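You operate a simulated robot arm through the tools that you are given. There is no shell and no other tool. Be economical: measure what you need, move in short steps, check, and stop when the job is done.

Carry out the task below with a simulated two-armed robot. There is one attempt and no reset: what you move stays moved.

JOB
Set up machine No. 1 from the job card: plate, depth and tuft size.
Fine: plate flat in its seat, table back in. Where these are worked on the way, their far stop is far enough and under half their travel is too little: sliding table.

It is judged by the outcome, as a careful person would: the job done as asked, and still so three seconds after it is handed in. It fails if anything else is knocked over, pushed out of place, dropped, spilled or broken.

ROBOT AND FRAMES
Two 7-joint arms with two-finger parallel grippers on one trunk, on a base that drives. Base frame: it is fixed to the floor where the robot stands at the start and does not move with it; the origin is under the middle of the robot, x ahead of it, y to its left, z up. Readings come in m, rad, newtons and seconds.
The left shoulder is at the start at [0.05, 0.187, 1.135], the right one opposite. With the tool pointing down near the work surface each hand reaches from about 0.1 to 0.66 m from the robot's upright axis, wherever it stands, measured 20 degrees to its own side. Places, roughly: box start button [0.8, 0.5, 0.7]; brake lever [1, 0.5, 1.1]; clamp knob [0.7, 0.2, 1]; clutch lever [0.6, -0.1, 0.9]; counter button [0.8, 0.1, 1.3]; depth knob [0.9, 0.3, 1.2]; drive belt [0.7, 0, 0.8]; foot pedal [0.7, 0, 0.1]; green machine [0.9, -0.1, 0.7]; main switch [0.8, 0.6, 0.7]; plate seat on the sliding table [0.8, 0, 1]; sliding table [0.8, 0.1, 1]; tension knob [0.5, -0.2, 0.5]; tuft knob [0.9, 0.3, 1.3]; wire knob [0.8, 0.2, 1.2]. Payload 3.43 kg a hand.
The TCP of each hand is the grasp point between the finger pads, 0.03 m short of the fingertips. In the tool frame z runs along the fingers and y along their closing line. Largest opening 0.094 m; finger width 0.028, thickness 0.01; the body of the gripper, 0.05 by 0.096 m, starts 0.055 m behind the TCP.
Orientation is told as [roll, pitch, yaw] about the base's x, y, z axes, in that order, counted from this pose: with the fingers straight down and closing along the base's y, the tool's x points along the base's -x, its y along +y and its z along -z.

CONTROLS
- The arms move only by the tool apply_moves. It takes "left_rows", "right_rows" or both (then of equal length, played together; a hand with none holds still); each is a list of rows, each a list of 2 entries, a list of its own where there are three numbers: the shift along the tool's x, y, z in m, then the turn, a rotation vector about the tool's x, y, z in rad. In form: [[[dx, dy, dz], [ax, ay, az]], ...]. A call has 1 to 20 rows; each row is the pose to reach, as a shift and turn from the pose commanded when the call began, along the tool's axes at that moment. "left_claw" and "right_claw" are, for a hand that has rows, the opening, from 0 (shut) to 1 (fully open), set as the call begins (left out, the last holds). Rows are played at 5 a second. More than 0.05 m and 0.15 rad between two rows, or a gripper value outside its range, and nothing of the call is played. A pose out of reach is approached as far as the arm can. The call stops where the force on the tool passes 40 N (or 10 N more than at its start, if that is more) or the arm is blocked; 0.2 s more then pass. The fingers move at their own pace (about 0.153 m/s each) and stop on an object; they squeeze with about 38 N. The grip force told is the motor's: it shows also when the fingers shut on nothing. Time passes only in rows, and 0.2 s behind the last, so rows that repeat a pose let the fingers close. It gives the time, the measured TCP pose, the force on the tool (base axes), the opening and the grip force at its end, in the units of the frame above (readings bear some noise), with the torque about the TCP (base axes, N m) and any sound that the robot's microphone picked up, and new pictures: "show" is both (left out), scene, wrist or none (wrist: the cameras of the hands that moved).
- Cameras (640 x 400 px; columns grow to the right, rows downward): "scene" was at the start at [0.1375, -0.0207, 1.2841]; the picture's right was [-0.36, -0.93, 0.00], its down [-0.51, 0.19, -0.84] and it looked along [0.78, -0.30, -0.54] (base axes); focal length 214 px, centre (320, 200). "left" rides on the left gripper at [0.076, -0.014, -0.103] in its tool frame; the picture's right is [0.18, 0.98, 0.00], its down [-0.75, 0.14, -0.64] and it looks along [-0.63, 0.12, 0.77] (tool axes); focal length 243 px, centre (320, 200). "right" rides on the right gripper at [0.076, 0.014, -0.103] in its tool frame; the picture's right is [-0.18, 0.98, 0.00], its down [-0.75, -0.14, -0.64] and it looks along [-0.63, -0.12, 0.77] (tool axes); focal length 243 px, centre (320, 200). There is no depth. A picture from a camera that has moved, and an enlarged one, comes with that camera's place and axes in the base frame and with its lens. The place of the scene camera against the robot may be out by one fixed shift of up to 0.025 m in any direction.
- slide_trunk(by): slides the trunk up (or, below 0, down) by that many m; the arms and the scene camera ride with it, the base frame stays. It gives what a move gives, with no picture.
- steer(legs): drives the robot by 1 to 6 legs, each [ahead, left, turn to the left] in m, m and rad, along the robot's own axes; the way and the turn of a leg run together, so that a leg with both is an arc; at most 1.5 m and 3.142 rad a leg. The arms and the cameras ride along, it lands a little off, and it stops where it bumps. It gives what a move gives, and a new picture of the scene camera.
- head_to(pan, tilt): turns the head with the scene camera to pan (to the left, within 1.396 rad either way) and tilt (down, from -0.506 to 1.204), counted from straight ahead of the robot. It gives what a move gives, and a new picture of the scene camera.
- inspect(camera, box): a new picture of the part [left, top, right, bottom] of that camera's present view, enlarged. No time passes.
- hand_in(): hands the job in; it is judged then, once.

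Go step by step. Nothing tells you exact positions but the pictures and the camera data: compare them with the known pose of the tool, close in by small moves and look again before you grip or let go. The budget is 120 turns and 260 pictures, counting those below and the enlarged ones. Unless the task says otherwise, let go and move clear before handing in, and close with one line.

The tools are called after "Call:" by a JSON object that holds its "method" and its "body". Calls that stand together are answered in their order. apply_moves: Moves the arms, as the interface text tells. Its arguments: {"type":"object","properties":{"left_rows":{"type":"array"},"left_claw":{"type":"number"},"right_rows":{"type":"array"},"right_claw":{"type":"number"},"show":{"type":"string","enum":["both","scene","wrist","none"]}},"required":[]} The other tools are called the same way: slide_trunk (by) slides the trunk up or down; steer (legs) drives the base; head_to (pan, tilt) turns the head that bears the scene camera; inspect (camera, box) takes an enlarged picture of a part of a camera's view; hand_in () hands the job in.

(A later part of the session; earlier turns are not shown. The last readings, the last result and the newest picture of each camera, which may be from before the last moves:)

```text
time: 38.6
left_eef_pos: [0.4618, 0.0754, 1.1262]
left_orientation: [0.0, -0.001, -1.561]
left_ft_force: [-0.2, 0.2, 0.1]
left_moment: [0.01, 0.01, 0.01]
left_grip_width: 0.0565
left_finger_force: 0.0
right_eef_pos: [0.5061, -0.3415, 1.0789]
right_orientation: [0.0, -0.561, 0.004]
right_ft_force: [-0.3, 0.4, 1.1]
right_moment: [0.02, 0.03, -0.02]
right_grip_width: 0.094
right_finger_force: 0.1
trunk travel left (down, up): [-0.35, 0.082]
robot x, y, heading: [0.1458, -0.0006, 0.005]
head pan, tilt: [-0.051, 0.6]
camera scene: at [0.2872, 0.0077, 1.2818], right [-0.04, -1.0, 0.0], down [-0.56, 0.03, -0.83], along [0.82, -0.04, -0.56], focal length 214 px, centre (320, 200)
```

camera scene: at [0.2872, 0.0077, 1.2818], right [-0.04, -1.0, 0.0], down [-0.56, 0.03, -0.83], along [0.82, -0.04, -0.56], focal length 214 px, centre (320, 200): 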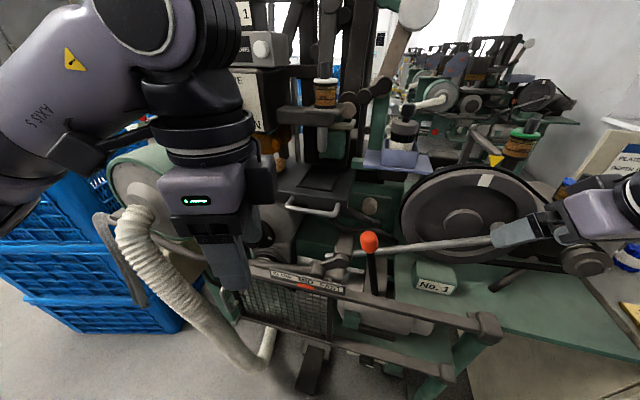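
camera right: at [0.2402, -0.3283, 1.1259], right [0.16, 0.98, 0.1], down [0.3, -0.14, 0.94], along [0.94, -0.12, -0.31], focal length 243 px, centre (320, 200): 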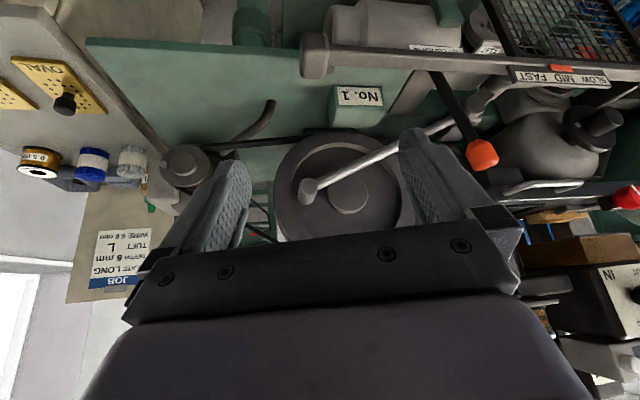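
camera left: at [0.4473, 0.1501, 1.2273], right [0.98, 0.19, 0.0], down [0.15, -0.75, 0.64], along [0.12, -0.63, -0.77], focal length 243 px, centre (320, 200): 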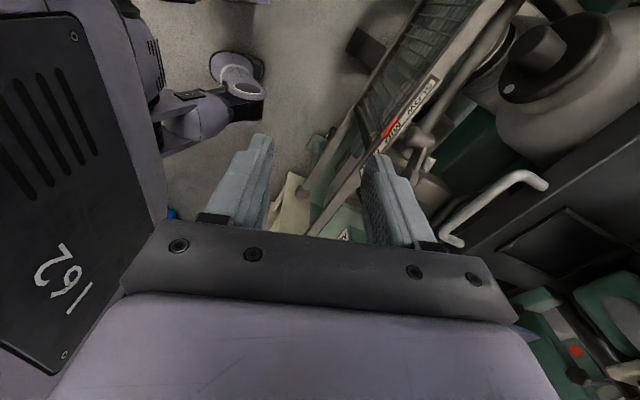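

The left hand is fingers-down at (0.46, 0.07, 1.13). The handle is a bar along y at about x≈0.66, z≈1.0–1.03; I move in front/above it and look down.

Call:
{"method": "apply_moves", "body": {"left_rows": [[[-0.015, 0.04, 0], [0, 0, 0]], [[-0.03, 0.08, 0], [0, 0, 0]], [[-0.045, 0.12, 0], [0, 0, 0]], [[-0.06, 0.16, 0], [0, 0, 0]]], "left_claw": 0.6, "show": "both"}}

```text
time: 39.6
left_eef_pos: [0.4731, 0.0262, 1.1116]
left_orientation: [0.0, -0.002, -1.565]
left_ft_force: [0.8, 0.3, 0.3]
left_moment: [0.02, -0.01, 0.0]
left_grip_width: 0.0562
left_finger_force: 0.1
left hand out of reach, approached as far as the arm can: row 1, 2, 3, 4
right_eef_pos: [0.5063, -0.3397, 1.0792]
right_orientation: [0.001, -0.561, 0.004]
right_ft_force: [0.0, -0.5, 1.0]
right_moment: [0.02, 0.04, 0.01]
right_grip_width: 0.0943
right_finger_force: 0.1
trunk travel left (down, up): [-0.35, 0.082]
robot x, y, heading: [0.1419, 0.0001, 0.008]
head pan, tilt: [-0.051, 0.6]
camera scene: at [0.2871, 0.0079, 1.2818], right [-0.04, -1.0, 0.0], down [-0.56, 0.03, -0.83], along [0.82, -0.04, -0.56], focal length 214 px, centre (320, 200)
camera left: at [0.4586, 0.1008, 1.2131], right [0.98, 0.19, 0.0], down [0.15, -0.75, 0.64], along [0.12, -0.63, -0.77], focal length 243 px, centre (320, 200)
```

scene: 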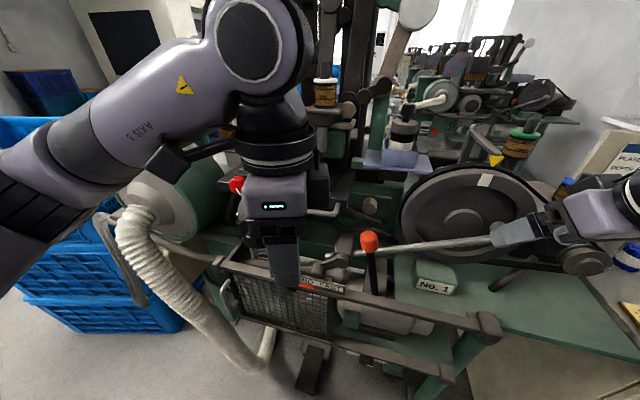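
left: 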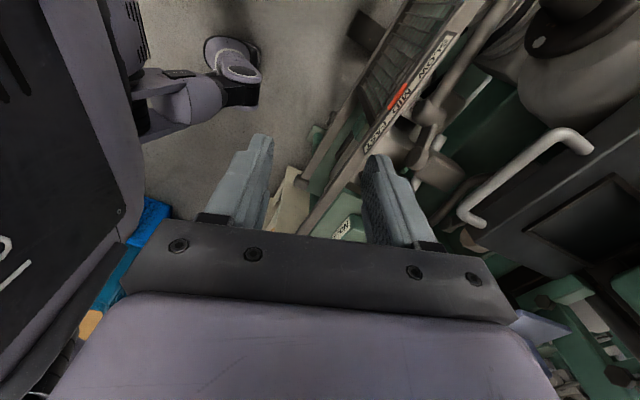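

The wrist is awkward in this roll. I turn the hand back the other way (about its axis) to see if the reach recovers.

Call:
{"method": "apply_moves", "body": {"left_rows": [[[0.005, 0, 0], [0, 0, -0.14]], [[0.01, 0, 0], [0, 0, -0.28]], [[0.015, 0, 0], [0, 0, -0.42]], [[0.02, 0, 0], [0, 0, -0.56]], [[0.025, 0, 0], [0, 0, -0.7]], [[0.03, 0, 0], [0, 0, -0.84]], [[0.035, 0, 0], [0, 0, -0.98]], [[0.04, 0, 0], [0, 0, -1.12]], [[0.045, 0, 0], [0, 0, -1.26]], [[0.05, 0, 0], [0, 0, -1.4]], [[0.05, 0, 0], [0, 0, -1.54]]], "show": "scene"}}

```text
time: 42.0
left_eef_pos: [0.4711, 0.0733, 1.1105]
left_orientation: [0.0, 0.001, -0.023]
left_ft_force: [0.3, 0.6, 0.0]
left_moment: [-0.03, 0.01, -0.01]
left_grip_width: 0.0564
left_finger_force: 0.0
right_eef_pos: [0.5072, -0.3409, 1.0792]
right_orientation: [-0.001, -0.562, 0.005]
right_ft_force: [1.0, -0.2, -0.3]
right_moment: [0.05, 0.04, 0.02]
right_grip_width: 0.0937
right_finger_force: 0.0
trunk travel left (down, up): [-0.35, 0.082]
robot x, y, heading: [0.1425, 0.0013, 0.004]
head pan, tilt: [-0.051, 0.6]
camera scene: at [0.2871, 0.0076, 1.2817], right [-0.05, -1.0, 0.0], down [-0.56, 0.03, -0.83], along [0.82, -0.04, -0.56], focal length 214 px, centre (320, 200)
```

scene: 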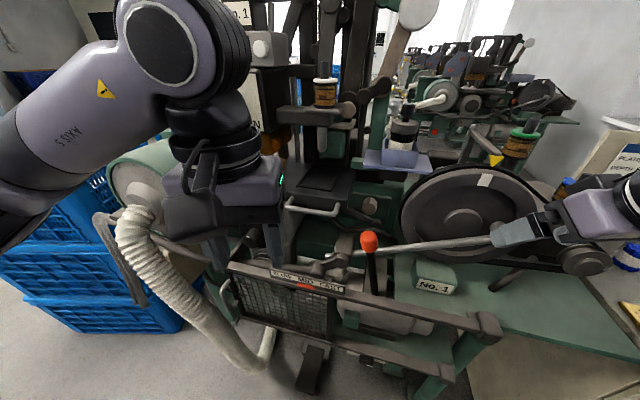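

Call:
{"method": "apply_moves", "body": {"left_rows": [[[-0.01, 0, 0], [0, 0, -0.14]], [[-0.02, 0, 0], [0, 0, -0.28]], [[-0.03, 0, 0], [0, 0, -0.42]], [[-0.04, 0, 0], [0, 0, -0.56]], [[-0.05, 0, 0], [0, 0, -0.7]], [[-0.06, -0.01, 0], [0, 0, -0.84]], [[-0.07, -0.02, 0], [0, 0, -0.98]], [[-0.08, -0.03, 0], [0, 0, -1.12]], [[-0.09, -0.04, 0], [0, 0, -1.26]], [[-0.1, -0.05, 0], [0, 0, -1.4]], [[-0.11, -0.06, 0], [0, 0, -1.54]], [[-0.14, -0.06, 0], [0, 0, -1.55]]], "show": "both"}}

```text
time: 44.6
left_eef_pos: [0.6098, 0.0099, 1.109]
left_orientation: [0.001, 0.0, 1.524]
left_ft_force: [0.0, 0.5, -0.2]
left_moment: [-0.01, -0.01, 0.01]
left_grip_width: 0.0563
left_finger_force: 0.0
right_eef_pos: [0.5063, -0.3403, 1.0799]
right_orientation: [0.001, -0.557, 0.005]
right_ft_force: [-0.2, 0.0, -0.3]
right_moment: [0.0, 0.0, 0.01]
right_grip_width: 0.0941
right_finger_force: 0.1
trunk travel left (down, up): [-0.35, 0.082]
robot x, y, heading: [0.142, -0.0018, 0.0]
head pan, tilt: [-0.051, 0.6]
camera scene: at [0.2874, 0.0076, 1.2817], right [-0.04, -1.0, 0.0], down [-0.56, 0.03, -0.82], along [0.82, -0.04, -0.57], focal length 214 px, centre (320, 200)
camera left: at [0.6203, -0.0691, 1.2106], right [-0.99, -0.14, 0.0], down [-0.1, 0.76, 0.64], along [-0.09, 0.64, -0.77], focal length 243 px, centre (320, 200)
```

scene: 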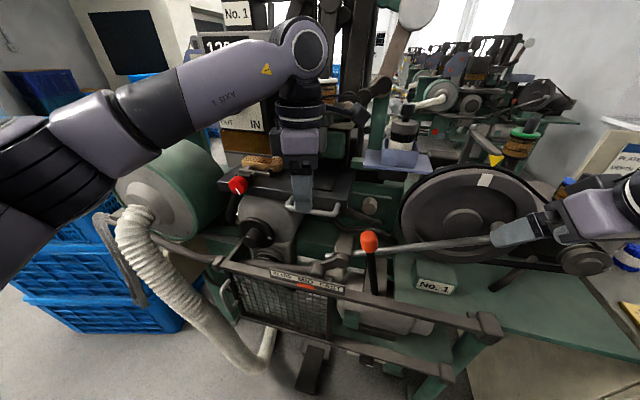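
left: 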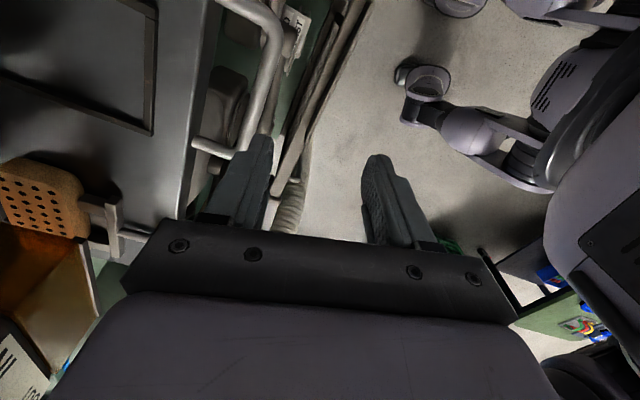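

The reach is back. The handle bar lies at x≈0.655, with about 6 cm gap to the table. I go above it and partway down.

Call:
{"method": "apply_moves", "body": {"left_rows": [[[0.003, -0.045, 0], [0, 0, 0]], [[0.003, -0.045, 0.04], [0, 0, 0]], [[0.003, -0.045, 0.07], [0, 0, 0]]], "show": "both"}}

Call:
{"method": "inspect", "body": {"camera": "left", "box": [160, 20, 400, 240]}}

Call:
{"method": "inspect", "body": {"camera": "scene", "box": [240, 130, 400, 270]}}

```text
time: 45.4
left_eef_pos: [0.6552, 0.0068, 1.0396]
left_orientation: [0.003, 0.002, 1.522]
left_ft_force: [0.1, 0.7, -0.8]
left_moment: [0.03, 0.01, -0.01]
left_grip_width: 0.0567
left_finger_force: 0.0
right_eef_pos: [0.5068, -0.3409, 1.0788]
right_orientation: [0.0, -0.561, 0.006]
right_ft_force: [0.3, -0.3, -0.4]
right_moment: [0.04, 0.0, -0.02]
right_grip_width: 0.0941
right_finger_force: 0.0
trunk travel left (down, up): [-0.35, 0.082]
robot x, y, heading: [0.1446, -0.0005, 0.008]
head pan, tilt: [-0.051, 0.6]
camera scene: at [0.2873, 0.0076, 1.2818], right [-0.05, -1.0, 0.0], down [-0.56, 0.03, -0.82], along [0.82, -0.04, -0.57], focal length 214 px, centre (320, 200)
camera left: at [0.6652, -0.0718, 1.1415], right [-0.99, -0.14, 0.0], down [-0.1, 0.76, 0.64], along [-0.09, 0.64, -0.77], focal length 243 px, centre (320, 200)
```

scene: 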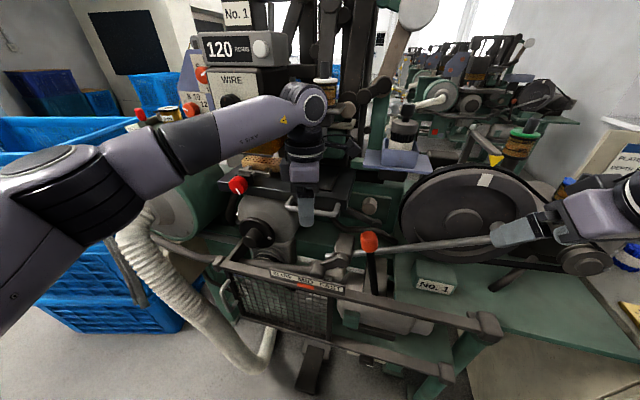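
left: 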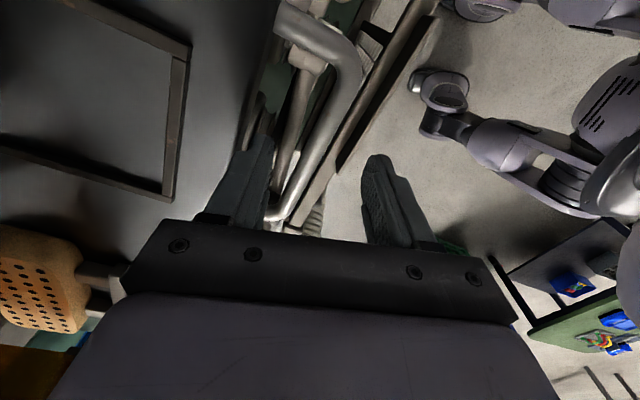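

```text
1.82 times, centred on (280, 130) of left
camera zoom: at [0.6652, -0.0718, 1.1415], right [-0.99, -0.14, 0.0], down [-0.1, 0.76, 0.64], along [-0.09, 0.64, -0.77], focal length 441 px, centre (393, 327)
```

zoom: 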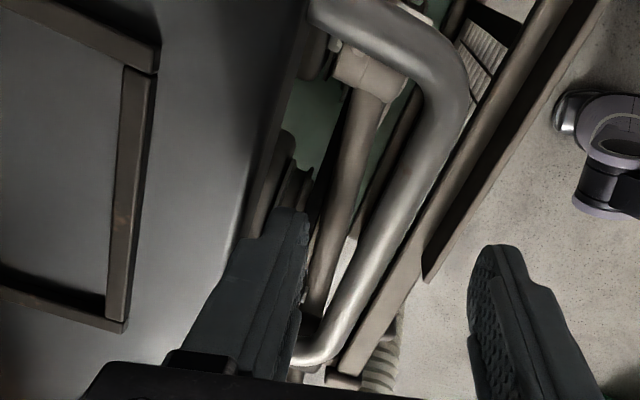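

```text
2.86 times, centred on (320, 200) of scene
camera zoom: at [0.2873, 0.0076, 1.2818], right [-0.05, -1.0, 0.0], down [-0.56, 0.03, -0.82], along [0.82, -0.04, -0.57], focal length 613 px, centre (320, 200)
```

zoom: 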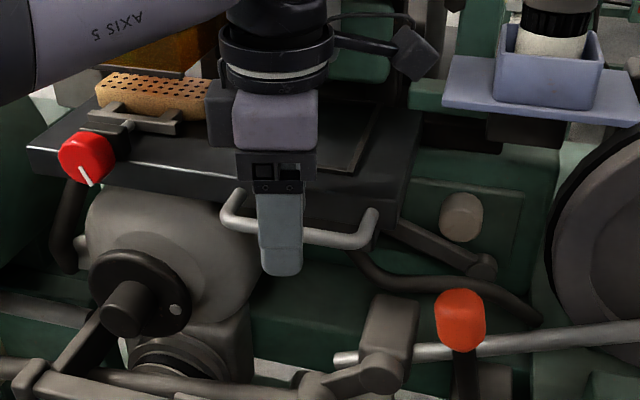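

The bar is at (0.656, 0.0, 0.986), right under the open fingers. I descend and grip.

Call:
{"method": "apply_moves", "body": {"left_rows": [[[0, 0, 0.025], [0, 0, 0]], [[0, 0, 0.049], [0, 0, 0]]], "show": "none"}}

Call:
{"method": "apply_moves", "body": {"left_rows": [[[0, 0, 0], [0, 0, 0]], [[0, 0, 0], [0, 0, 0]], [[0, 0, 0], [0, 0, 0]]], "left_claw": 0.0, "show": "wrist"}}

```text
time: 46.0
left_eef_pos: [0.6541, 0.0065, 0.9898]
left_orientation: [0.0, 0.0, 1.523]
left_ft_force: [-0.1, 0.4, -0.4]
left_moment: [-0.01, -0.02, -0.01]
left_grip_width: 0.0562
left_finger_force: 0.1
right_eef_pos: [0.5072, -0.3407, 1.0787]
right_orientation: [0.001, -0.561, 0.005]
right_ft_force: [0.9, -0.2, -0.4]
right_moment: [-0.02, 0.04, 0.0]
right_grip_width: 0.0939
right_finger_force: 0.2
trunk travel left (down, up): [-0.35, 0.082]
robot x, y, heading: [0.1439, 0.0004, 0.008]
head pan, tilt: [-0.051, 0.6]
```

```text
time: 46.8
left_eef_pos: [0.6548, 0.0083, 0.9894]
left_orientation: [0.0, 0.0, 1.523]
left_ft_force: [1.7, 8.5, -1.0]
left_moment: [0.26, -0.1, -1.41]
left_grip_width: 0.0221
left_finger_force: 45.8
right_eef_pos: [0.507, -0.3398, 1.0785]
right_orientation: [-0.001, -0.558, 0.007]
right_ft_force: [-0.5, 0.2, 0.4]
right_moment: [0.01, 0.01, 0.01]
right_grip_width: 0.0938
right_finger_force: 0.0
trunk travel left (down, up): [-0.35, 0.082]
robot x, y, heading: [0.1414, -0.0015, 0.001]
head pan, tilt: [-0.051, 0.6]
camera left: at [0.6661, -0.0713, 1.0915], right [-0.99, -0.14, 0.0], down [-0.1, 0.76, 0.64], along [-0.09, 0.64, -0.77], focal length 243 px, centre (320, 200)
```

left: 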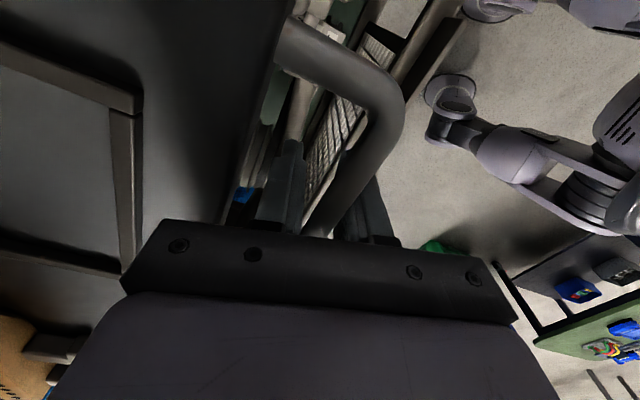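

Bar gripped. I pull the table toward the robot in small steps.

Call:
{"method": "apply_moves", "body": {"left_rows": [[[0.0005, 0.01, 0], [0, 0, 0]], [[0.001, 0.03, 0], [0, 0, 0]], [[0.0023, 0.05, 0], [0, 0, 0]], [[0.0033, 0.07, 0], [0, 0, 0]], [[0.0047, 0.1, 0], [0, 0, 0]]], "show": "both"}}

```text
time: 47.4
left_eef_pos: [0.628, 0.0158, 0.9908]
left_orientation: [0.001, -0.015, 1.538]
left_ft_force: [1.9, 12.1, 0.7]
left_moment: [-0.56, 0.24, -1.05]
left_grip_width: 0.0229
left_finger_force: 44.9
right_eef_pos: [0.5076, -0.3371, 1.0804]
right_orientation: [0.0, -0.558, 0.006]
right_ft_force: [-0.5, -0.2, -0.4]
right_moment: [0.02, -0.01, 0.02]
right_grip_width: 0.0941
right_finger_force: 0.0
trunk travel left (down, up): [-0.35, 0.082]
robot x, y, heading: [0.1438, -0.0025, 0.007]
head pan, tilt: [-0.051, 0.6]
stopped in row 3 (left hand): the force on the tool passed its limit at 41 N (the readings are from after the stop); the commanded pose is now the measured one
camera scene: at [0.2876, 0.0094, 1.2817], right [-0.04, -1.0, 0.0], down [-0.56, 0.02, -0.82], along [0.82, -0.04, -0.57], focal length 214 px, centre (320, 200)
camera left: at [0.6385, -0.0638, 1.0905], right [-0.99, -0.15, 0.0], down [-0.12, 0.75, 0.65], along [-0.1, 0.65, -0.76], focal length 243 px, centre (320, 200)
```

scene: 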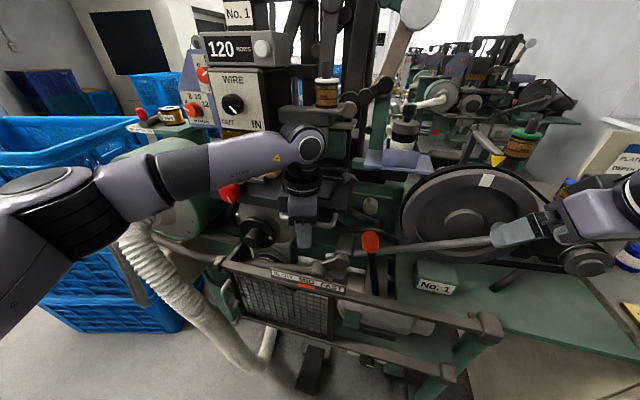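
left: 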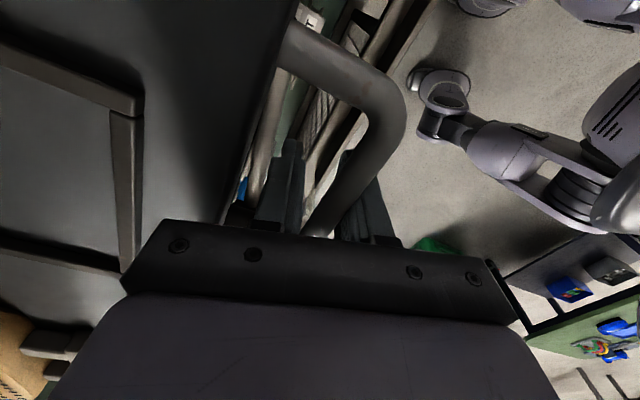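

The table moves; the drift shows its slide runs slightly toward +y (about 10°). I continue in that direction, more slowly, letting the hand align with the bar.

Call:
{"method": "apply_moves", "body": {"left_rows": [[[-0.0016, 0.01, 0], [0, 0, 0.03]], [[-0.004, 0.025, 0], [0, 0, 0.06]], [[-0.0064, 0.04, 0], [0, 0, 0.09]], [[-0.0088, 0.055, 0], [0, 0, 0.12]], [[-0.0112, 0.07, 0], [0, 0, 0.12]], [[-0.0136, 0.085, 0], [0, 0, 0.12]], [[-0.016, 0.1, 0], [0, 0, 0.12]], [[-0.0184, 0.115, 0], [0, 0, 0.12]]], "show": "both"}}

```text
time: 48.4
left_eef_pos: [0.577, 0.0292, 0.9897]
left_orientation: [-0.004, -0.023, 1.431]
left_ft_force: [2.4, 14.0, -0.7]
left_moment: [-0.31, 0.12, -0.96]
left_grip_width: 0.0198
left_finger_force: 45.1
right_eef_pos: [0.5072, -0.3375, 1.0797]
right_orientation: [0.0, -0.559, 0.009]
right_ft_force: [0.7, 0.9, -0.1]
right_moment: [-0.02, -0.01, 0.01]
right_grip_width: 0.0941
right_finger_force: 0.0
trunk travel left (down, up): [-0.35, 0.082]
robot x, y, heading: [0.1463, 0.0013, 0.014]
head pan, tilt: [-0.051, 0.6]
stopped in row 4 (left hand): the force on the tool passed its limit at 40 N (the readings are from after the stop); the commanded pose is now the measured one
camera scene: at [0.2878, 0.0103, 1.2816], right [-0.04, -1.0, 0.0], down [-0.56, 0.02, -0.82], along [0.82, -0.04, -0.57], focal length 214 px, centre (320, 200)
camera left: at [0.5808, -0.051, 1.0898], right [-1.0, -0.05, -0.01], down [-0.04, 0.75, 0.66], along [-0.03, 0.66, -0.75], focal length 243 px, centre (320, 200)
```

scene: 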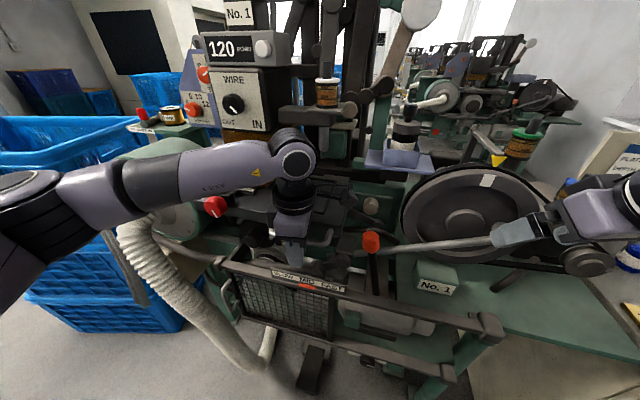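
left: 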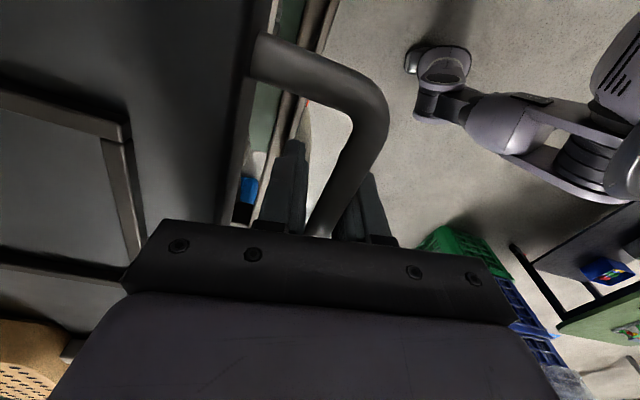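

Table is out ~8 cm, sliding at about 15°. I continue along that line.

Call:
{"method": "apply_moves", "body": {"left_rows": [[[-0.001, 0.008, 0], [0, 0, 0.04]], [[-0.0025, 0.02, 0], [0, 0, 0.07]], [[-0.004, 0.032, 0], [0, 0, 0.1]], [[-0.0054, 0.044, 0], [0, 0, 0.12]], [[-0.007, 0.056, 0], [0, 0, 0.12]], [[-0.0085, 0.068, 0], [0, 0, 0.12]], [[-0.01, 0.08, 0], [0, 0, 0.12]], [[-0.0115, 0.092, 0], [0, 0, 0.12]]], "show": "both"}}

```text
time: 50.2
left_eef_pos: [0.4995, 0.0542, 0.9903]
left_orientation: [-0.008, -0.03, 1.32]
left_ft_force: [8.5, 10.3, -3.4]
left_moment: [0.06, 0.05, -0.93]
left_grip_width: 0.0174
left_finger_force: 45.1
right_eef_pos: [0.5078, -0.3383, 1.0799]
right_orientation: [-0.002, -0.559, 0.007]
right_ft_force: [-0.6, 0.3, -0.3]
right_moment: [0.01, -0.02, -0.02]
right_grip_width: 0.094
right_finger_force: 0.1
trunk travel left (down, up): [-0.35, 0.082]
robot x, y, heading: [0.1451, 0.0005, 0.006]
head pan, tilt: [-0.051, 0.6]
stopped in row 8 (left hand): the force on the tool passed its limit at 44 N (the readings are from after the stop); the commanded pose is now the measured one
camera scene: at [0.2885, 0.0104, 1.2815], right [-0.04, -1.0, 0.0], down [-0.57, 0.02, -0.82], along [0.82, -0.04, -0.57], focal length 214 px, centre (320, 200)
camera left: at [0.4931, -0.0276, 1.0893], right [-1.0, 0.07, -0.01], down [0.04, 0.75, 0.66], along [0.05, 0.66, -0.75], focal length 243 px, centre (320, 200)
```

scene: 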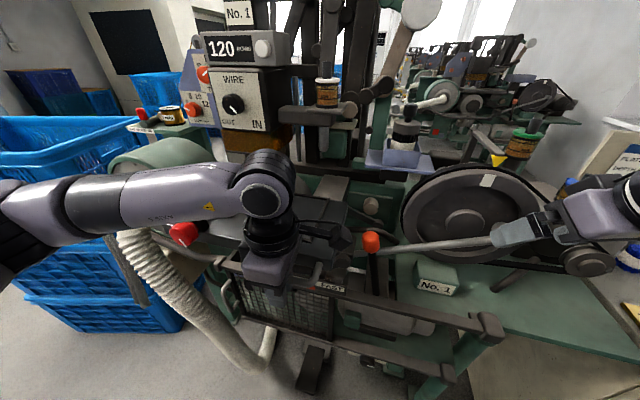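
left: 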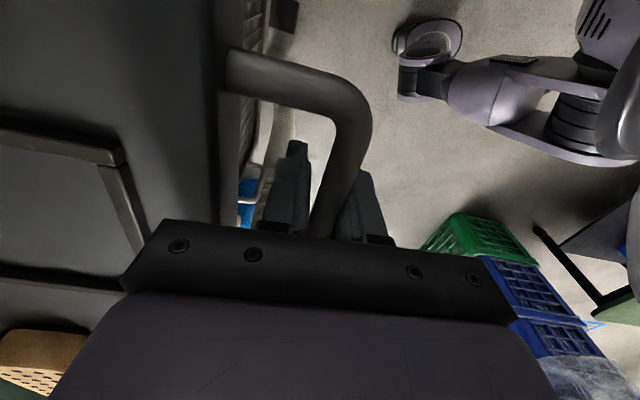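

Out about 16 cm. One more short pull tells whether this is the end stop.

Call:
{"method": "apply_moves", "body": {"left_rows": [[[-0.0003, 0.006, 0], [0, 0, 0.02]], [[-0.0008, 0.016, 0], [0, 0, 0.03]], [[-0.0013, 0.026, 0], [0, 0, 0.03]], [[-0.0018, 0.036, 0], [0, 0, 0.03]], [[-0.0023, 0.046, 0], [0, 0, 0.03]]], "show": "scene"}}

```text
time: 50.6
left_eef_pos: [0.5, 0.0538, 0.9892]
left_orientation: [-0.023, -0.028, 1.309]
left_ft_force: [18.1, -3.3, -11.1]
left_moment: [-0.46, 0.45, -0.94]
left_grip_width: 0.0169
left_finger_force: 44.7
right_eef_pos: [0.5104, -0.3398, 1.0793]
right_orientation: [0.0, -0.557, 0.005]
right_ft_force: [0.5, 0.3, 0.5]
right_moment: [0.02, 0.02, 0.02]
right_grip_width: 0.094
right_finger_force: 0.0
trunk travel left (down, up): [-0.35, 0.082]
robot x, y, heading: [0.1469, 0.0017, 0.009]
head pan, tilt: [-0.051, 0.6]
stopped in row 2 (left hand): the force on the tool passed its limit at 46 N (the readings are from after the stop); the commanded pose is now the measured one
camera scene: at [0.2908, 0.0086, 1.2812], right [-0.04, -1.0, 0.0], down [-0.57, 0.02, -0.82], along [0.82, -0.04, -0.57], focal length 214 px, centre (320, 200)
```

scene: 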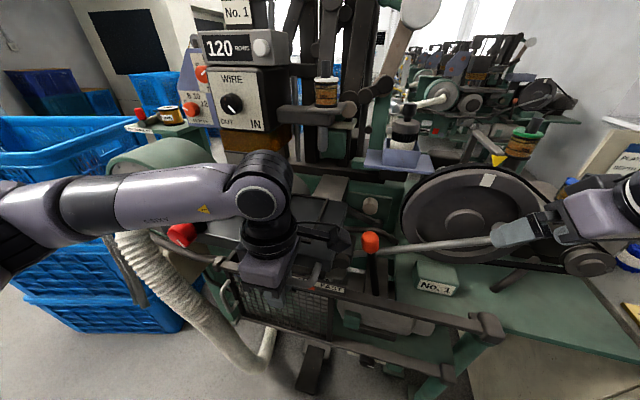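

It's at the end stop (~16 cm travel). I let go, lift the left hand clear and look at the seat.

Call:
{"method": "apply_moves", "body": {"left_rows": [[[0, 0, 0], [0, 0, 0]], [[0, 0, 0], [0, 0, 0]], [[0, 0, -0.04], [0, 0, 0]], [[0, 0, -0.08], [0, 0, 0]], [[0, 0, -0.12], [0, 0, 0]], [[-0.04, 0.01, -0.13], [0, 0, 0]], [[-0.08, 0.02, -0.13], [0, 0, 0]], [[-0.12, 0.03, -0.13], [0, 0, 0]], [[-0.16, 0.04, -0.13], [0, 0, 0]]], "left_claw": 0.6, "show": "both"}}

```text
time: 52.6
left_eef_pos: [0.4928, 0.2172, 1.126]
left_orientation: [-0.02, -0.027, 1.306]
left_ft_force: [1.0, -0.5, 1.0]
left_moment: [0.0, 0.01, -0.01]
left_grip_width: 0.0563
left_finger_force: 0.1
right_eef_pos: [0.5075, -0.3381, 1.08]
right_orientation: [-0.001, -0.56, 0.009]
right_ft_force: [-0.4, 0.2, 0.2]
right_moment: [-0.03, -0.02, 0.04]
right_grip_width: 0.0941
right_finger_force: 0.1
trunk travel left (down, up): [-0.35, 0.082]
robot x, y, heading: [0.1444, 0.0063, 0.008]
head pan, tilt: [-0.051, 0.6]
camera scene: at [0.2877, 0.0095, 1.2818], right [-0.04, -1.0, 0.0], down [-0.56, 0.02, -0.83], along [0.82, -0.04, -0.56], focal length 214 px, centre (320, 200)
camera left: at [0.4841, 0.1355, 1.2258], right [-1.0, 0.08, -0.03], down [0.04, 0.75, 0.66], along [0.07, 0.66, -0.75], focal length 243 px, centre (320, 200)
```

scene: 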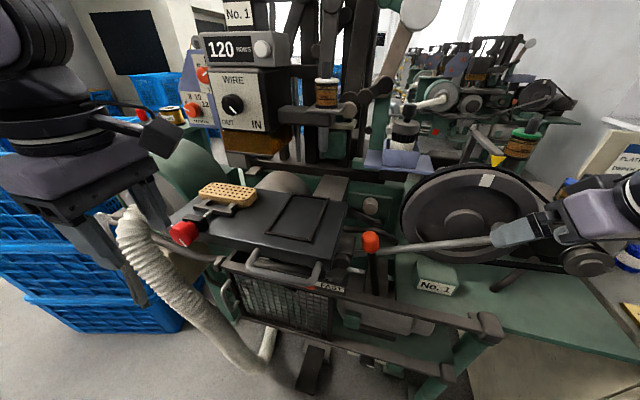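
left: 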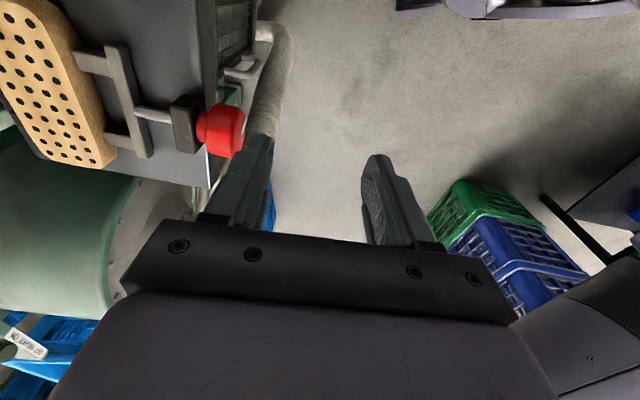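

The seat is now at about (0.645, 0.04), free above, with the table yawed ~−16°. Next, fetch the LONG plate: I back off a bit and drive right toward the plate cabinet.

Call:
{"method": "steer", "body": {"legs": [[-0.2, 0, 0], [0, -0.45, 0]]}}

Call:
{"method": "head_to", "body": {"pan": -0.6, "tilt": 0.7}}

```text
time: 58.3
left_eef_pos: [0.3018, -0.2367, 1.1261]
left_orientation: [-0.02, -0.028, 1.304]
left_ft_force: [-0.3, 0.4, 0.3]
left_moment: [-0.01, -0.01, -0.01]
left_grip_width: 0.0567
left_finger_force: 0.1
right_eef_pos: [0.3138, -0.79, 1.0796]
right_orientation: [0.0, -0.559, 0.002]
right_ft_force: [0.0, -1.2, -0.2]
right_moment: [-0.03, 0.0, 0.02]
right_grip_width: 0.094
right_finger_force: 0.0
trunk travel left (down, up): [-0.35, 0.082]
robot x, y, heading: [-0.046, -0.453, 0.001]
head pan, tilt: [-0.051, 0.6]
camera scene: at [0.0948, -0.4416, 1.2817], right [-0.05, -1.0, 0.0], down [-0.56, 0.03, -0.83], along [0.82, -0.04, -0.56], focal length 214 px, centre (320, 200)
```

scene: 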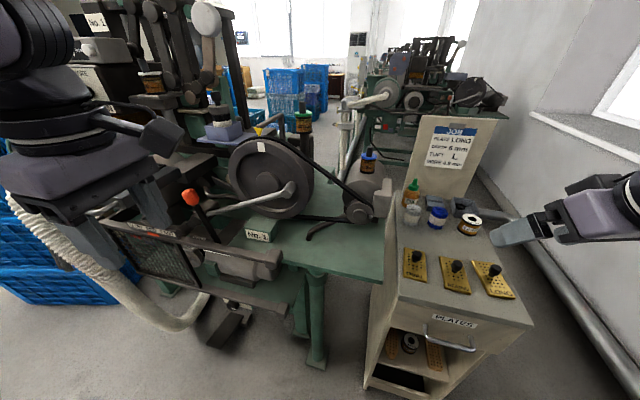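

```text
time: 59.2
left_eef_pos: [0.3021, -0.235, 1.1268]
left_orientation: [-0.021, -0.028, 1.303]
left_ft_force: [0.7, -0.3, 0.7]
left_moment: [0.0, 0.0, 0.0]
left_grip_width: 0.0564
left_finger_force: 0.1
right_eef_pos: [0.3131, -0.7906, 1.079]
right_orientation: [0.0, -0.559, 0.001]
right_ft_force: [-0.3, -1.4, 0.6]
right_moment: [0.01, 0.0, 0.02]
right_grip_width: 0.0937
right_finger_force: 0.1
trunk travel left (down, up): [-0.35, 0.082]
robot x, y, heading: [-0.0437, -0.4492, 0.004]
head pan, tilt: [-0.6, 0.7]
camera scene: at [0.0768, -0.4849, 1.2731], right [-0.56, -0.83, 0.0], down [-0.53, 0.36, -0.77], along [0.63, -0.43, -0.64], focal length 214 px, centre (320, 200)
```

scene: 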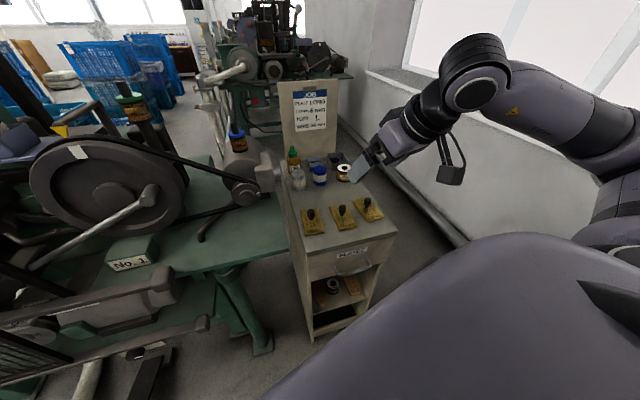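

LONG's knob triangulates to about (0.42, −0.90, 0.83). The wall is far enough; I drive 0.15 m further right, then put the right hand upright above the plate.

Call:
{"method": "steer", "body": {"legs": [[0, -0.18, 0]]}}

Call:
{"method": "apply_moves", "body": {"right_rows": [[[0, 0, 0], [0, 0.14, 0]], [[0, 0, 0], [0, 0.28, 0]], [[0, 0, 0], [0, 0.42, 0]], [[0, 0, 0], [0, 0.56, 0]]], "show": "both"}}

```text
time: 61.5
left_eef_pos: [0.3028, -0.4153, 1.126]
left_orientation: [-0.021, -0.028, 1.306]
left_ft_force: [-0.3, 0.5, 0.5]
left_moment: [0.01, 0.0, 0.0]
left_grip_width: 0.0565
left_finger_force: 0.0
right_eef_pos: [0.3154, -0.9696, 1.08]
right_orientation: [-0.002, -0.56, 0.004]
right_ft_force: [-0.5, 0.5, -0.2]
right_moment: [0.0, -0.01, 0.02]
right_grip_width: 0.094
right_finger_force: 0.0
trunk travel left (down, up): [-0.35, 0.082]
robot x, y, heading: [-0.047, -0.6286, 0.005]
head pan, tilt: [-0.6, 0.7]
camera scene: at [0.0776, -0.6649, 1.2731], right [-0.56, -0.83, 0.0], down [-0.53, 0.36, -0.76], along [0.63, -0.43, -0.64], focal length 214 px, centre (320, 200)
```

scene: 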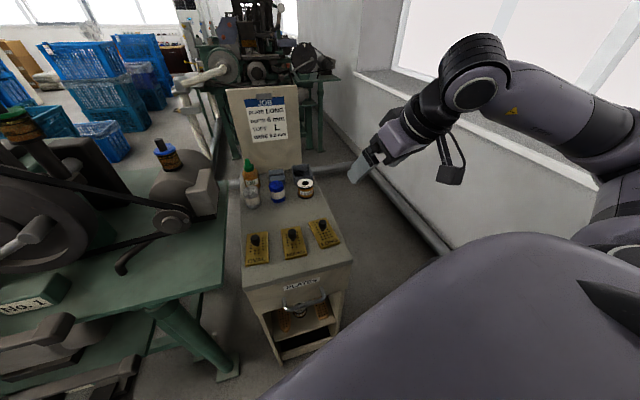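

```text
time: 62.5
left_eef_pos: [0.3027, -0.4138, 1.1257]
left_orientation: [-0.02, -0.027, 1.305]
left_ft_force: [0.1, -0.3, 0.0]
left_moment: [0.03, -0.01, 0.02]
left_grip_width: 0.0564
left_finger_force: 0.1
right_eef_pos: [0.3148, -0.9686, 1.0801]
right_orientation: [0.001, 0.005, 0.004]
right_ft_force: [1.0, -1.1, 0.4]
right_moment: [0.01, 0.01, -0.02]
right_grip_width: 0.0943
right_finger_force: 0.1
trunk travel left (down, up): [-0.35, 0.082]
robot x, y, heading: [-0.0465, -0.6281, 0.006]
head pan, tilt: [-0.6, 0.7]
camera scene: at [0.0777, -0.6645, 1.2731], right [-0.56, -0.83, 0.0], down [-0.53, 0.36, -0.76], along [0.63, -0.43, -0.64], focal length 214 px, centre (320, 200)
camera right: at [0.2388, -0.955, 1.1817], right [0.18, 0.98, 0.0], down [0.76, -0.14, 0.64], along [0.63, -0.12, -0.77], focal length 243 px, centre (320, 200)
```

scene: 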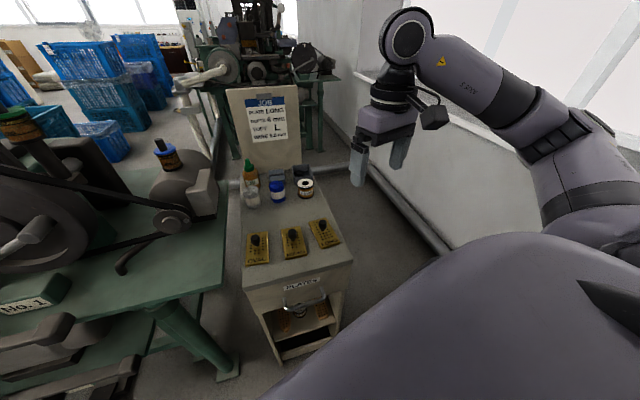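
right: 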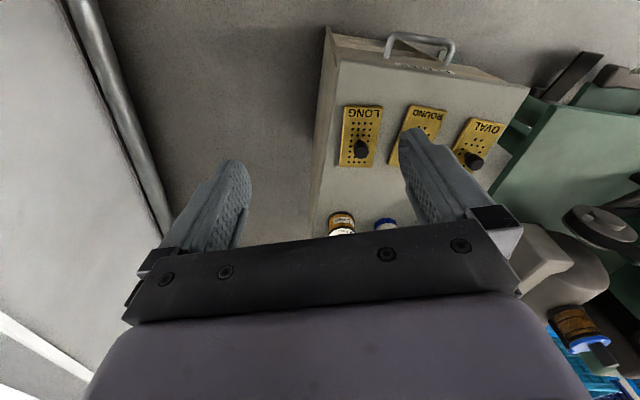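

LONG's knob is at ≈(0.436, −0.926, 0.825), plate yaw ≈ −11°. I move the right hand above it, turning to match.

Call:
{"method": "apply_moves", "body": {"right_rows": [[[-0.025, 0.009, 0.03], [0, 0, 0.04]], [[-0.05, 0.018, 0.06], [0, 0, 0.08]], [[-0.075, 0.027, 0.09], [0, 0, 0.12]], [[-0.1, 0.036, 0.12], [0, 0, 0.16]], [[-0.1217, 0.0426, 0.15], [0, 0, 0.18]]], "right_claw": 0.6, "show": "wrist"}}

Call:
{"method": "inspect", "body": {"camera": "right", "box": [200, 20, 440, 240]}}

```text
time: 63.7
left_eef_pos: [0.3026, -0.4155, 1.1245]
left_orientation: [-0.02, -0.028, 1.306]
left_ft_force: [0.6, -0.2, -0.4]
left_moment: [0.02, -0.01, 0.02]
left_grip_width: 0.0566
left_finger_force: 0.1
right_eef_pos: [0.4382, -0.9268, 0.9286]
right_orientation: [0.0, 0.002, -0.178]
right_ft_force: [0.4, 0.0, 0.4]
right_moment: [-0.02, 0.01, -0.03]
right_grip_width: 0.0563
right_finger_force: 0.0
trunk travel left (down, up): [-0.35, 0.082]
robot x, y, heading: [-0.047, -0.6297, 0.005]
head pan, tilt: [-0.6, 0.7]
camera right: at [0.366, -0.8992, 1.0315], right [0.35, 0.94, 0.0], down [0.72, -0.27, 0.64], along [0.6, -0.23, -0.77], focal length 243 px, centre (320, 200)
```

right: 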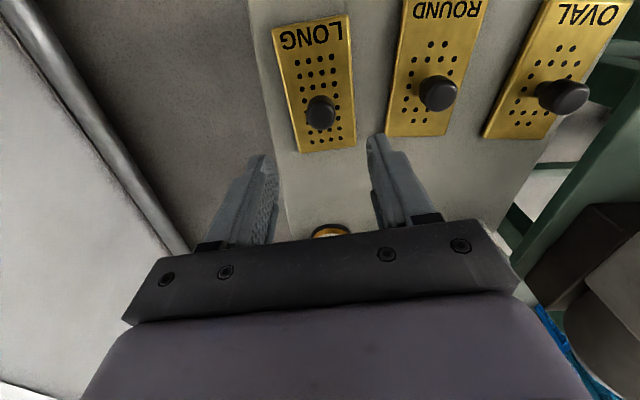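

```text
1.82 times, centred on (320, 130) of right
camera zoom: at [0.366, -0.8992, 1.0315], right [0.35, 0.94, 0.0], down [0.72, -0.27, 0.64], along [0.6, -0.23, -0.77], focal length 441 px, centre (320, 327)
```

zoom: 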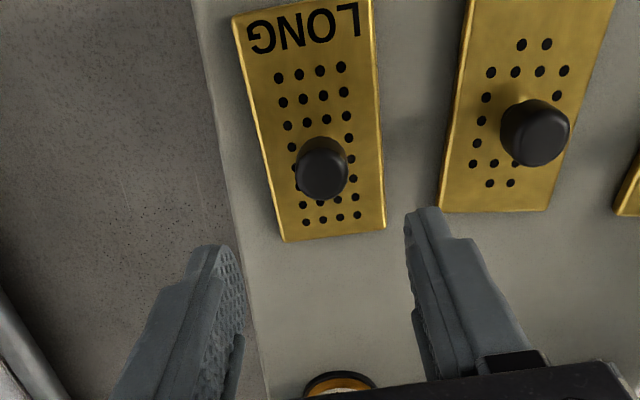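

Aligned over the knob (top z≈0.827, plate top ≈0.793). I descend to TCP z≈0.832 and close.

Call:
{"method": "apply_moves", "body": {"right_rows": [[[0, 0, 0.04], [0, 0, 0]], [[0, 0, 0.075], [0, 0, 0]], [[0, 0, 0.0966], [0, 0, 0]]], "show": "wrist"}}

Call:
{"method": "apply_moves", "body": {"right_rows": [[[0, 0, 0], [0, 0, 0]], [[0, 0, 0], [0, 0, 0]], [[0, 0, 0], [0, 0, 0]]], "right_claw": 0.0, "show": "wrist"}}

```text
time: 64.5
left_eef_pos: [0.299, -0.4141, 1.1284]
left_orientation: [-0.023, -0.028, 1.306]
left_ft_force: [0.9, -0.1, 0.0]
left_moment: [0.01, 0.0, -0.02]
left_grip_width: 0.0561
left_finger_force: 0.1
right_eef_pos: [0.4356, -0.9266, 0.8395]
right_orientation: [0.006, -0.009, -0.179]
right_ft_force: [-3.5, -4.0, 29.3]
right_moment: [0.77, 0.31, 0.23]
right_grip_width: 0.0559
right_finger_force: 0.0
trunk travel left (down, up): [-0.35, 0.082]
robot x, y, heading: [-0.0483, -0.6308, 0.006]
head pan, tilt: [-0.6, 0.7]
camera right: at [0.3629, -0.8997, 0.9413], right [0.35, 0.94, 0.01], down [0.71, -0.27, 0.65], along [0.61, -0.23, -0.76], focal length 243 px, centre (320, 200)
```

right: 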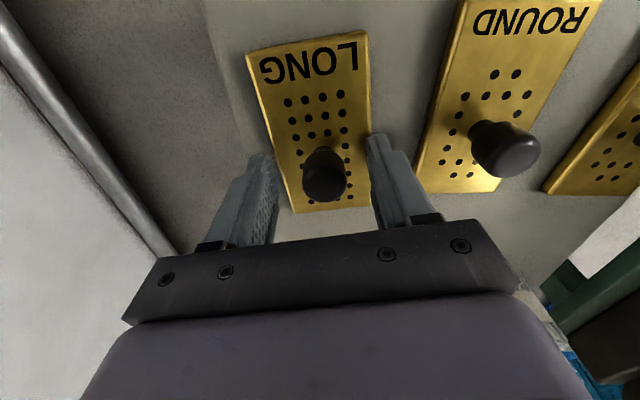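

```text
time: 65.3
left_eef_pos: [0.2996, -0.4143, 1.1267]
left_orientation: [-0.026, -0.027, 1.307]
left_ft_force: [-0.6, 0.4, 0.0]
left_moment: [-0.01, 0.02, 0.03]
left_grip_width: 0.0564
left_finger_force: 0.1
right_eef_pos: [0.4361, -0.9264, 0.8399]
right_orientation: [0.003, -0.014, -0.176]
right_ft_force: [-0.9, -2.8, 39.0]
right_moment: [-0.16, 0.27, 0.04]
right_grip_width: 0.0231
right_finger_force: 38.3
trunk travel left (down, up): [-0.35, 0.082]
robot x, y, heading: [-0.0478, -0.6261, 0.011]
head pan, tilt: [-0.6, 0.7]
camera right: at [0.3632, -0.8992, 0.9416], right [0.35, 0.93, 0.01], down [0.71, -0.27, 0.65], along [0.61, -0.23, -0.76], focal length 243 px, centre (320, 200)
```

right: 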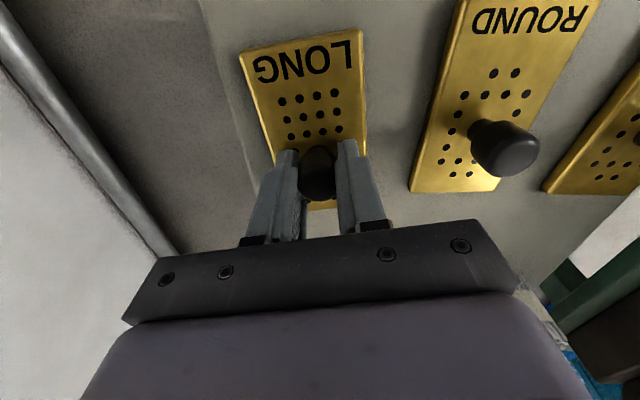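

Fingertips touched the plate top (z≈0.81) and the knob is gripped. I lift straight up and check the hold.

Call:
{"method": "apply_moves", "body": {"right_rows": [[[0, 0, -0.01], [0, 0, 0]], [[0, 0, -0.04], [0, 0, 0]], [[0, 0, -0.08], [0, 0, 0]], [[0, 0, -0.12], [0, 0, 0]], [[0, 0, -0.16], [0, 0, 0]], [[0, 0, -0.2], [0, 0, 0]], [[0, 0, -0.24], [0, 0, 0]]], "show": "both"}}

```text
time: 66.9
left_eef_pos: [0.3027, -0.4141, 1.1249]
left_orientation: [-0.022, -0.029, 1.306]
left_ft_force: [-1.2, 0.4, -1.1]
left_moment: [0.0, -0.03, -0.01]
left_grip_width: 0.0562
left_finger_force: 0.0
right_eef_pos: [0.4366, -0.9276, 1.0724]
right_orientation: [-0.001, 0.003, -0.176]
right_ft_force: [-0.3, 0.6, -2.3]
right_moment: [-0.01, 0.0, 0.02]
right_grip_width: 0.0226
right_finger_force: 38.0
trunk travel left (down, up): [-0.35, 0.082]
robot x, y, heading: [-0.0474, -0.6277, 0.004]
head pan, tilt: [-0.6, 0.7]
camera scene: at [0.0774, -0.6644, 1.2731], right [-0.56, -0.83, 0.0], down [-0.53, 0.36, -0.77], along [0.63, -0.43, -0.64], focal length 214 px, centre (320, 200)
camera right: at [0.3647, -0.9008, 1.1744], right [0.35, 0.94, 0.0], down [0.72, -0.27, 0.64], along [0.6, -0.23, -0.77], focal length 243 px, centre (320, 200)
```

scene: 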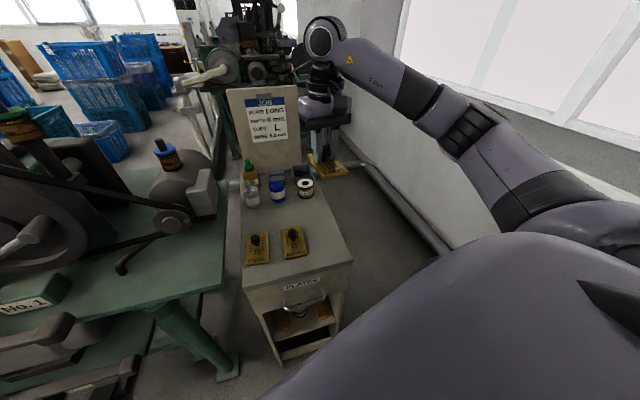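
right: 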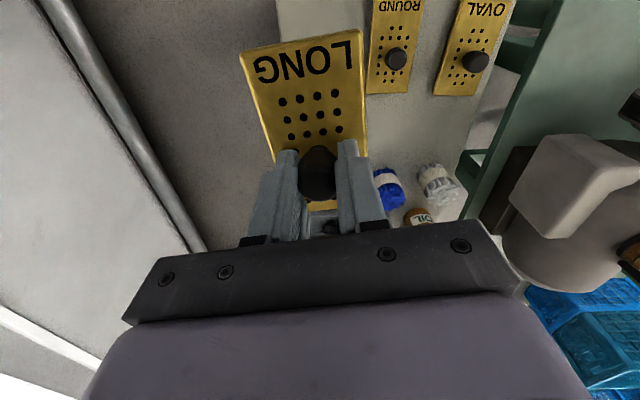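

The plate is held level. I tuck the hand in a bit and drive back to the machine, standing slightly left of the seat.

Call:
{"method": "apply_moves", "body": {"right_rows": [[[0.024, 0.021, -0.0125], [0, 0, 0]], [[0.048, 0.042, -0.025], [0, 0, 0]], [[0.072, 0.063, -0.0375], [0, 0, 0]], [[0.0964, 0.084, -0.05], [0, 0, 0]]], "show": "none"}}

Call:
{"method": "steer", "body": {"legs": [[0, 0.78, 0], [0.1, 0, 0]]}}

Call:
{"method": "head_to", "body": {"pan": -0.15, "tilt": 0.75}}

```text
time: 67.9
left_eef_pos: [0.3018, -0.415, 1.1259]
left_orientation: [-0.019, -0.028, 1.305]
left_ft_force: [0.5, -0.4, 0.0]
left_moment: [-0.03, -0.02, -0.02]
left_grip_width: 0.0566
left_finger_force: 0.0
right_eef_pos: [0.3557, -0.8277, 1.1237]
right_orientation: [0.0, 0.001, -0.175]
right_ft_force: [-0.2, -0.1, -2.5]
right_moment: [-0.01, -0.04, 0.0]
right_grip_width: 0.0229
right_finger_force: 37.9
trunk travel left (down, up): [-0.35, 0.082]
robot x, y, heading: [-0.048, -0.6274, 0.007]
head pan, tilt: [-0.6, 0.7]
```

```text
time: 75.9
left_eef_pos: [0.4048, 0.3642, 1.1253]
left_orientation: [-0.021, -0.027, 1.29]
left_ft_force: [0.7, 0.3, -0.5]
left_moment: [0.01, 0.04, 0.02]
left_grip_width: 0.0563
left_finger_force: 0.1
right_eef_pos: [0.4548, -0.0482, 1.1225]
right_orientation: [0.001, 0.001, -0.188]
right_ft_force: [0.0, -0.1, -2.4]
right_moment: [0.0, 0.05, 0.05]
right_grip_width: 0.023
right_finger_force: 38.3
trunk travel left (down, up): [-0.35, 0.082]
robot x, y, heading: [0.0487, 0.1559, -0.008]
head pan, tilt: [-0.6, 0.7]
camera scene: at [0.177, 0.1181, 1.2729], right [-0.57, -0.82, 0.0], down [-0.53, 0.37, -0.76], along [0.63, -0.44, -0.64], focal length 214 px, centre (320, 200)
```

scene: 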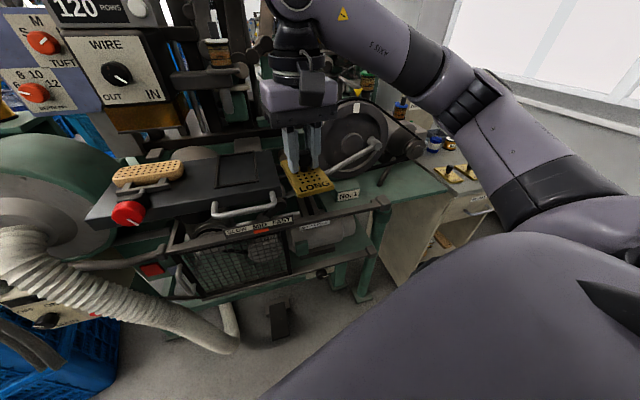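

```text
time: 76.8
left_eef_pos: [0.4031, 0.3648, 1.1259]
left_orientation: [-0.021, -0.03, 1.291]
left_ft_force: [0.6, -0.9, 0.2]
left_moment: [0.0, 0.0, 0.0]
left_grip_width: 0.0567
left_finger_force: 0.0
right_eef_pos: [0.4533, -0.0479, 1.124]
right_orientation: [0.002, 0.001, -0.19]
right_ft_force: [-0.3, 0.5, -2.1]
right_moment: [-0.01, -0.04, 0.0]
right_grip_width: 0.0229
right_finger_force: 37.4
trunk travel left (down, up): [-0.35, 0.082]
robot x, y, heading: [0.05, 0.1547, -0.007]
head pan, tilt: [-0.15, 0.75]
camera scene: at [0.1882, 0.1535, 1.2688], right [-0.16, -0.99, 0.0], down [-0.67, 0.11, -0.73], along [0.72, -0.12, -0.68], focal length 214 px, centre (320, 200)
```

scene: 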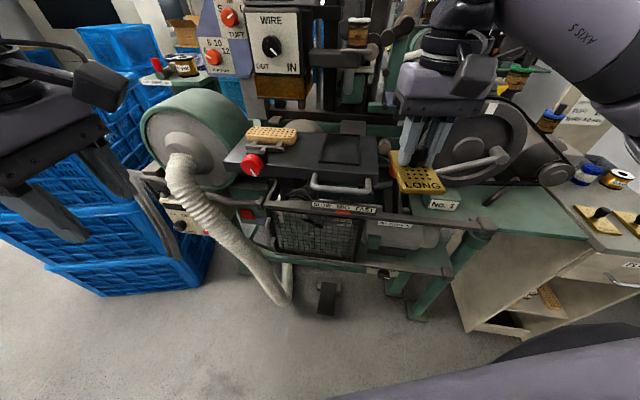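

The robot is back in front with the plate. I enlarge the seat to get its corners.

Call:
{"method": "inspect", "body": {"camera": "scene", "box": [220, 110, 460, 220]}}

Call:
{"method": "inspect", "body": {"camera": "right", "box": [0, 0, 640, 400]}}

```text
2.67 times, centred on (340, 165) of scene
camera zoom: at [0.1882, 0.1535, 1.2688], right [-0.16, -0.99, 0.0], down [-0.67, 0.11, -0.73], along [0.72, -0.12, -0.68], focal length 572 px, centre (267, 293)
```

zoom: 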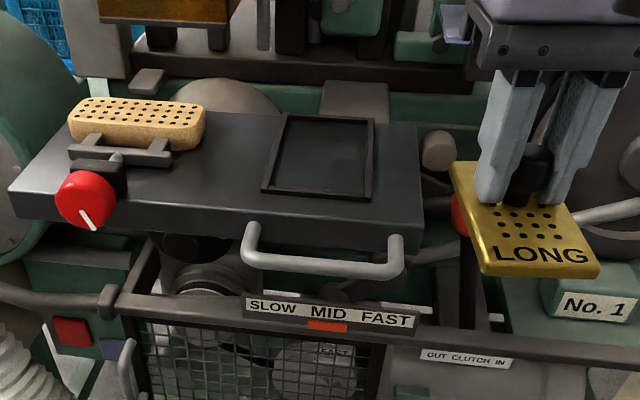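

```text
1.00 times, centred on (320, 200) of right (not enlarged: the box is as wide or as high as the picture)
camera zoom: at [0.381, -0.0204, 1.2262], right [0.36, 0.93, 0.0], down [0.71, -0.28, 0.64], along [0.6, -0.23, -0.77], focal length 243 px, centre (320, 200)
```

zoom: 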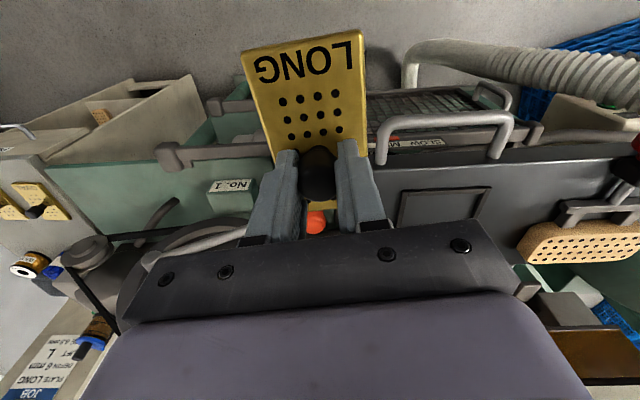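

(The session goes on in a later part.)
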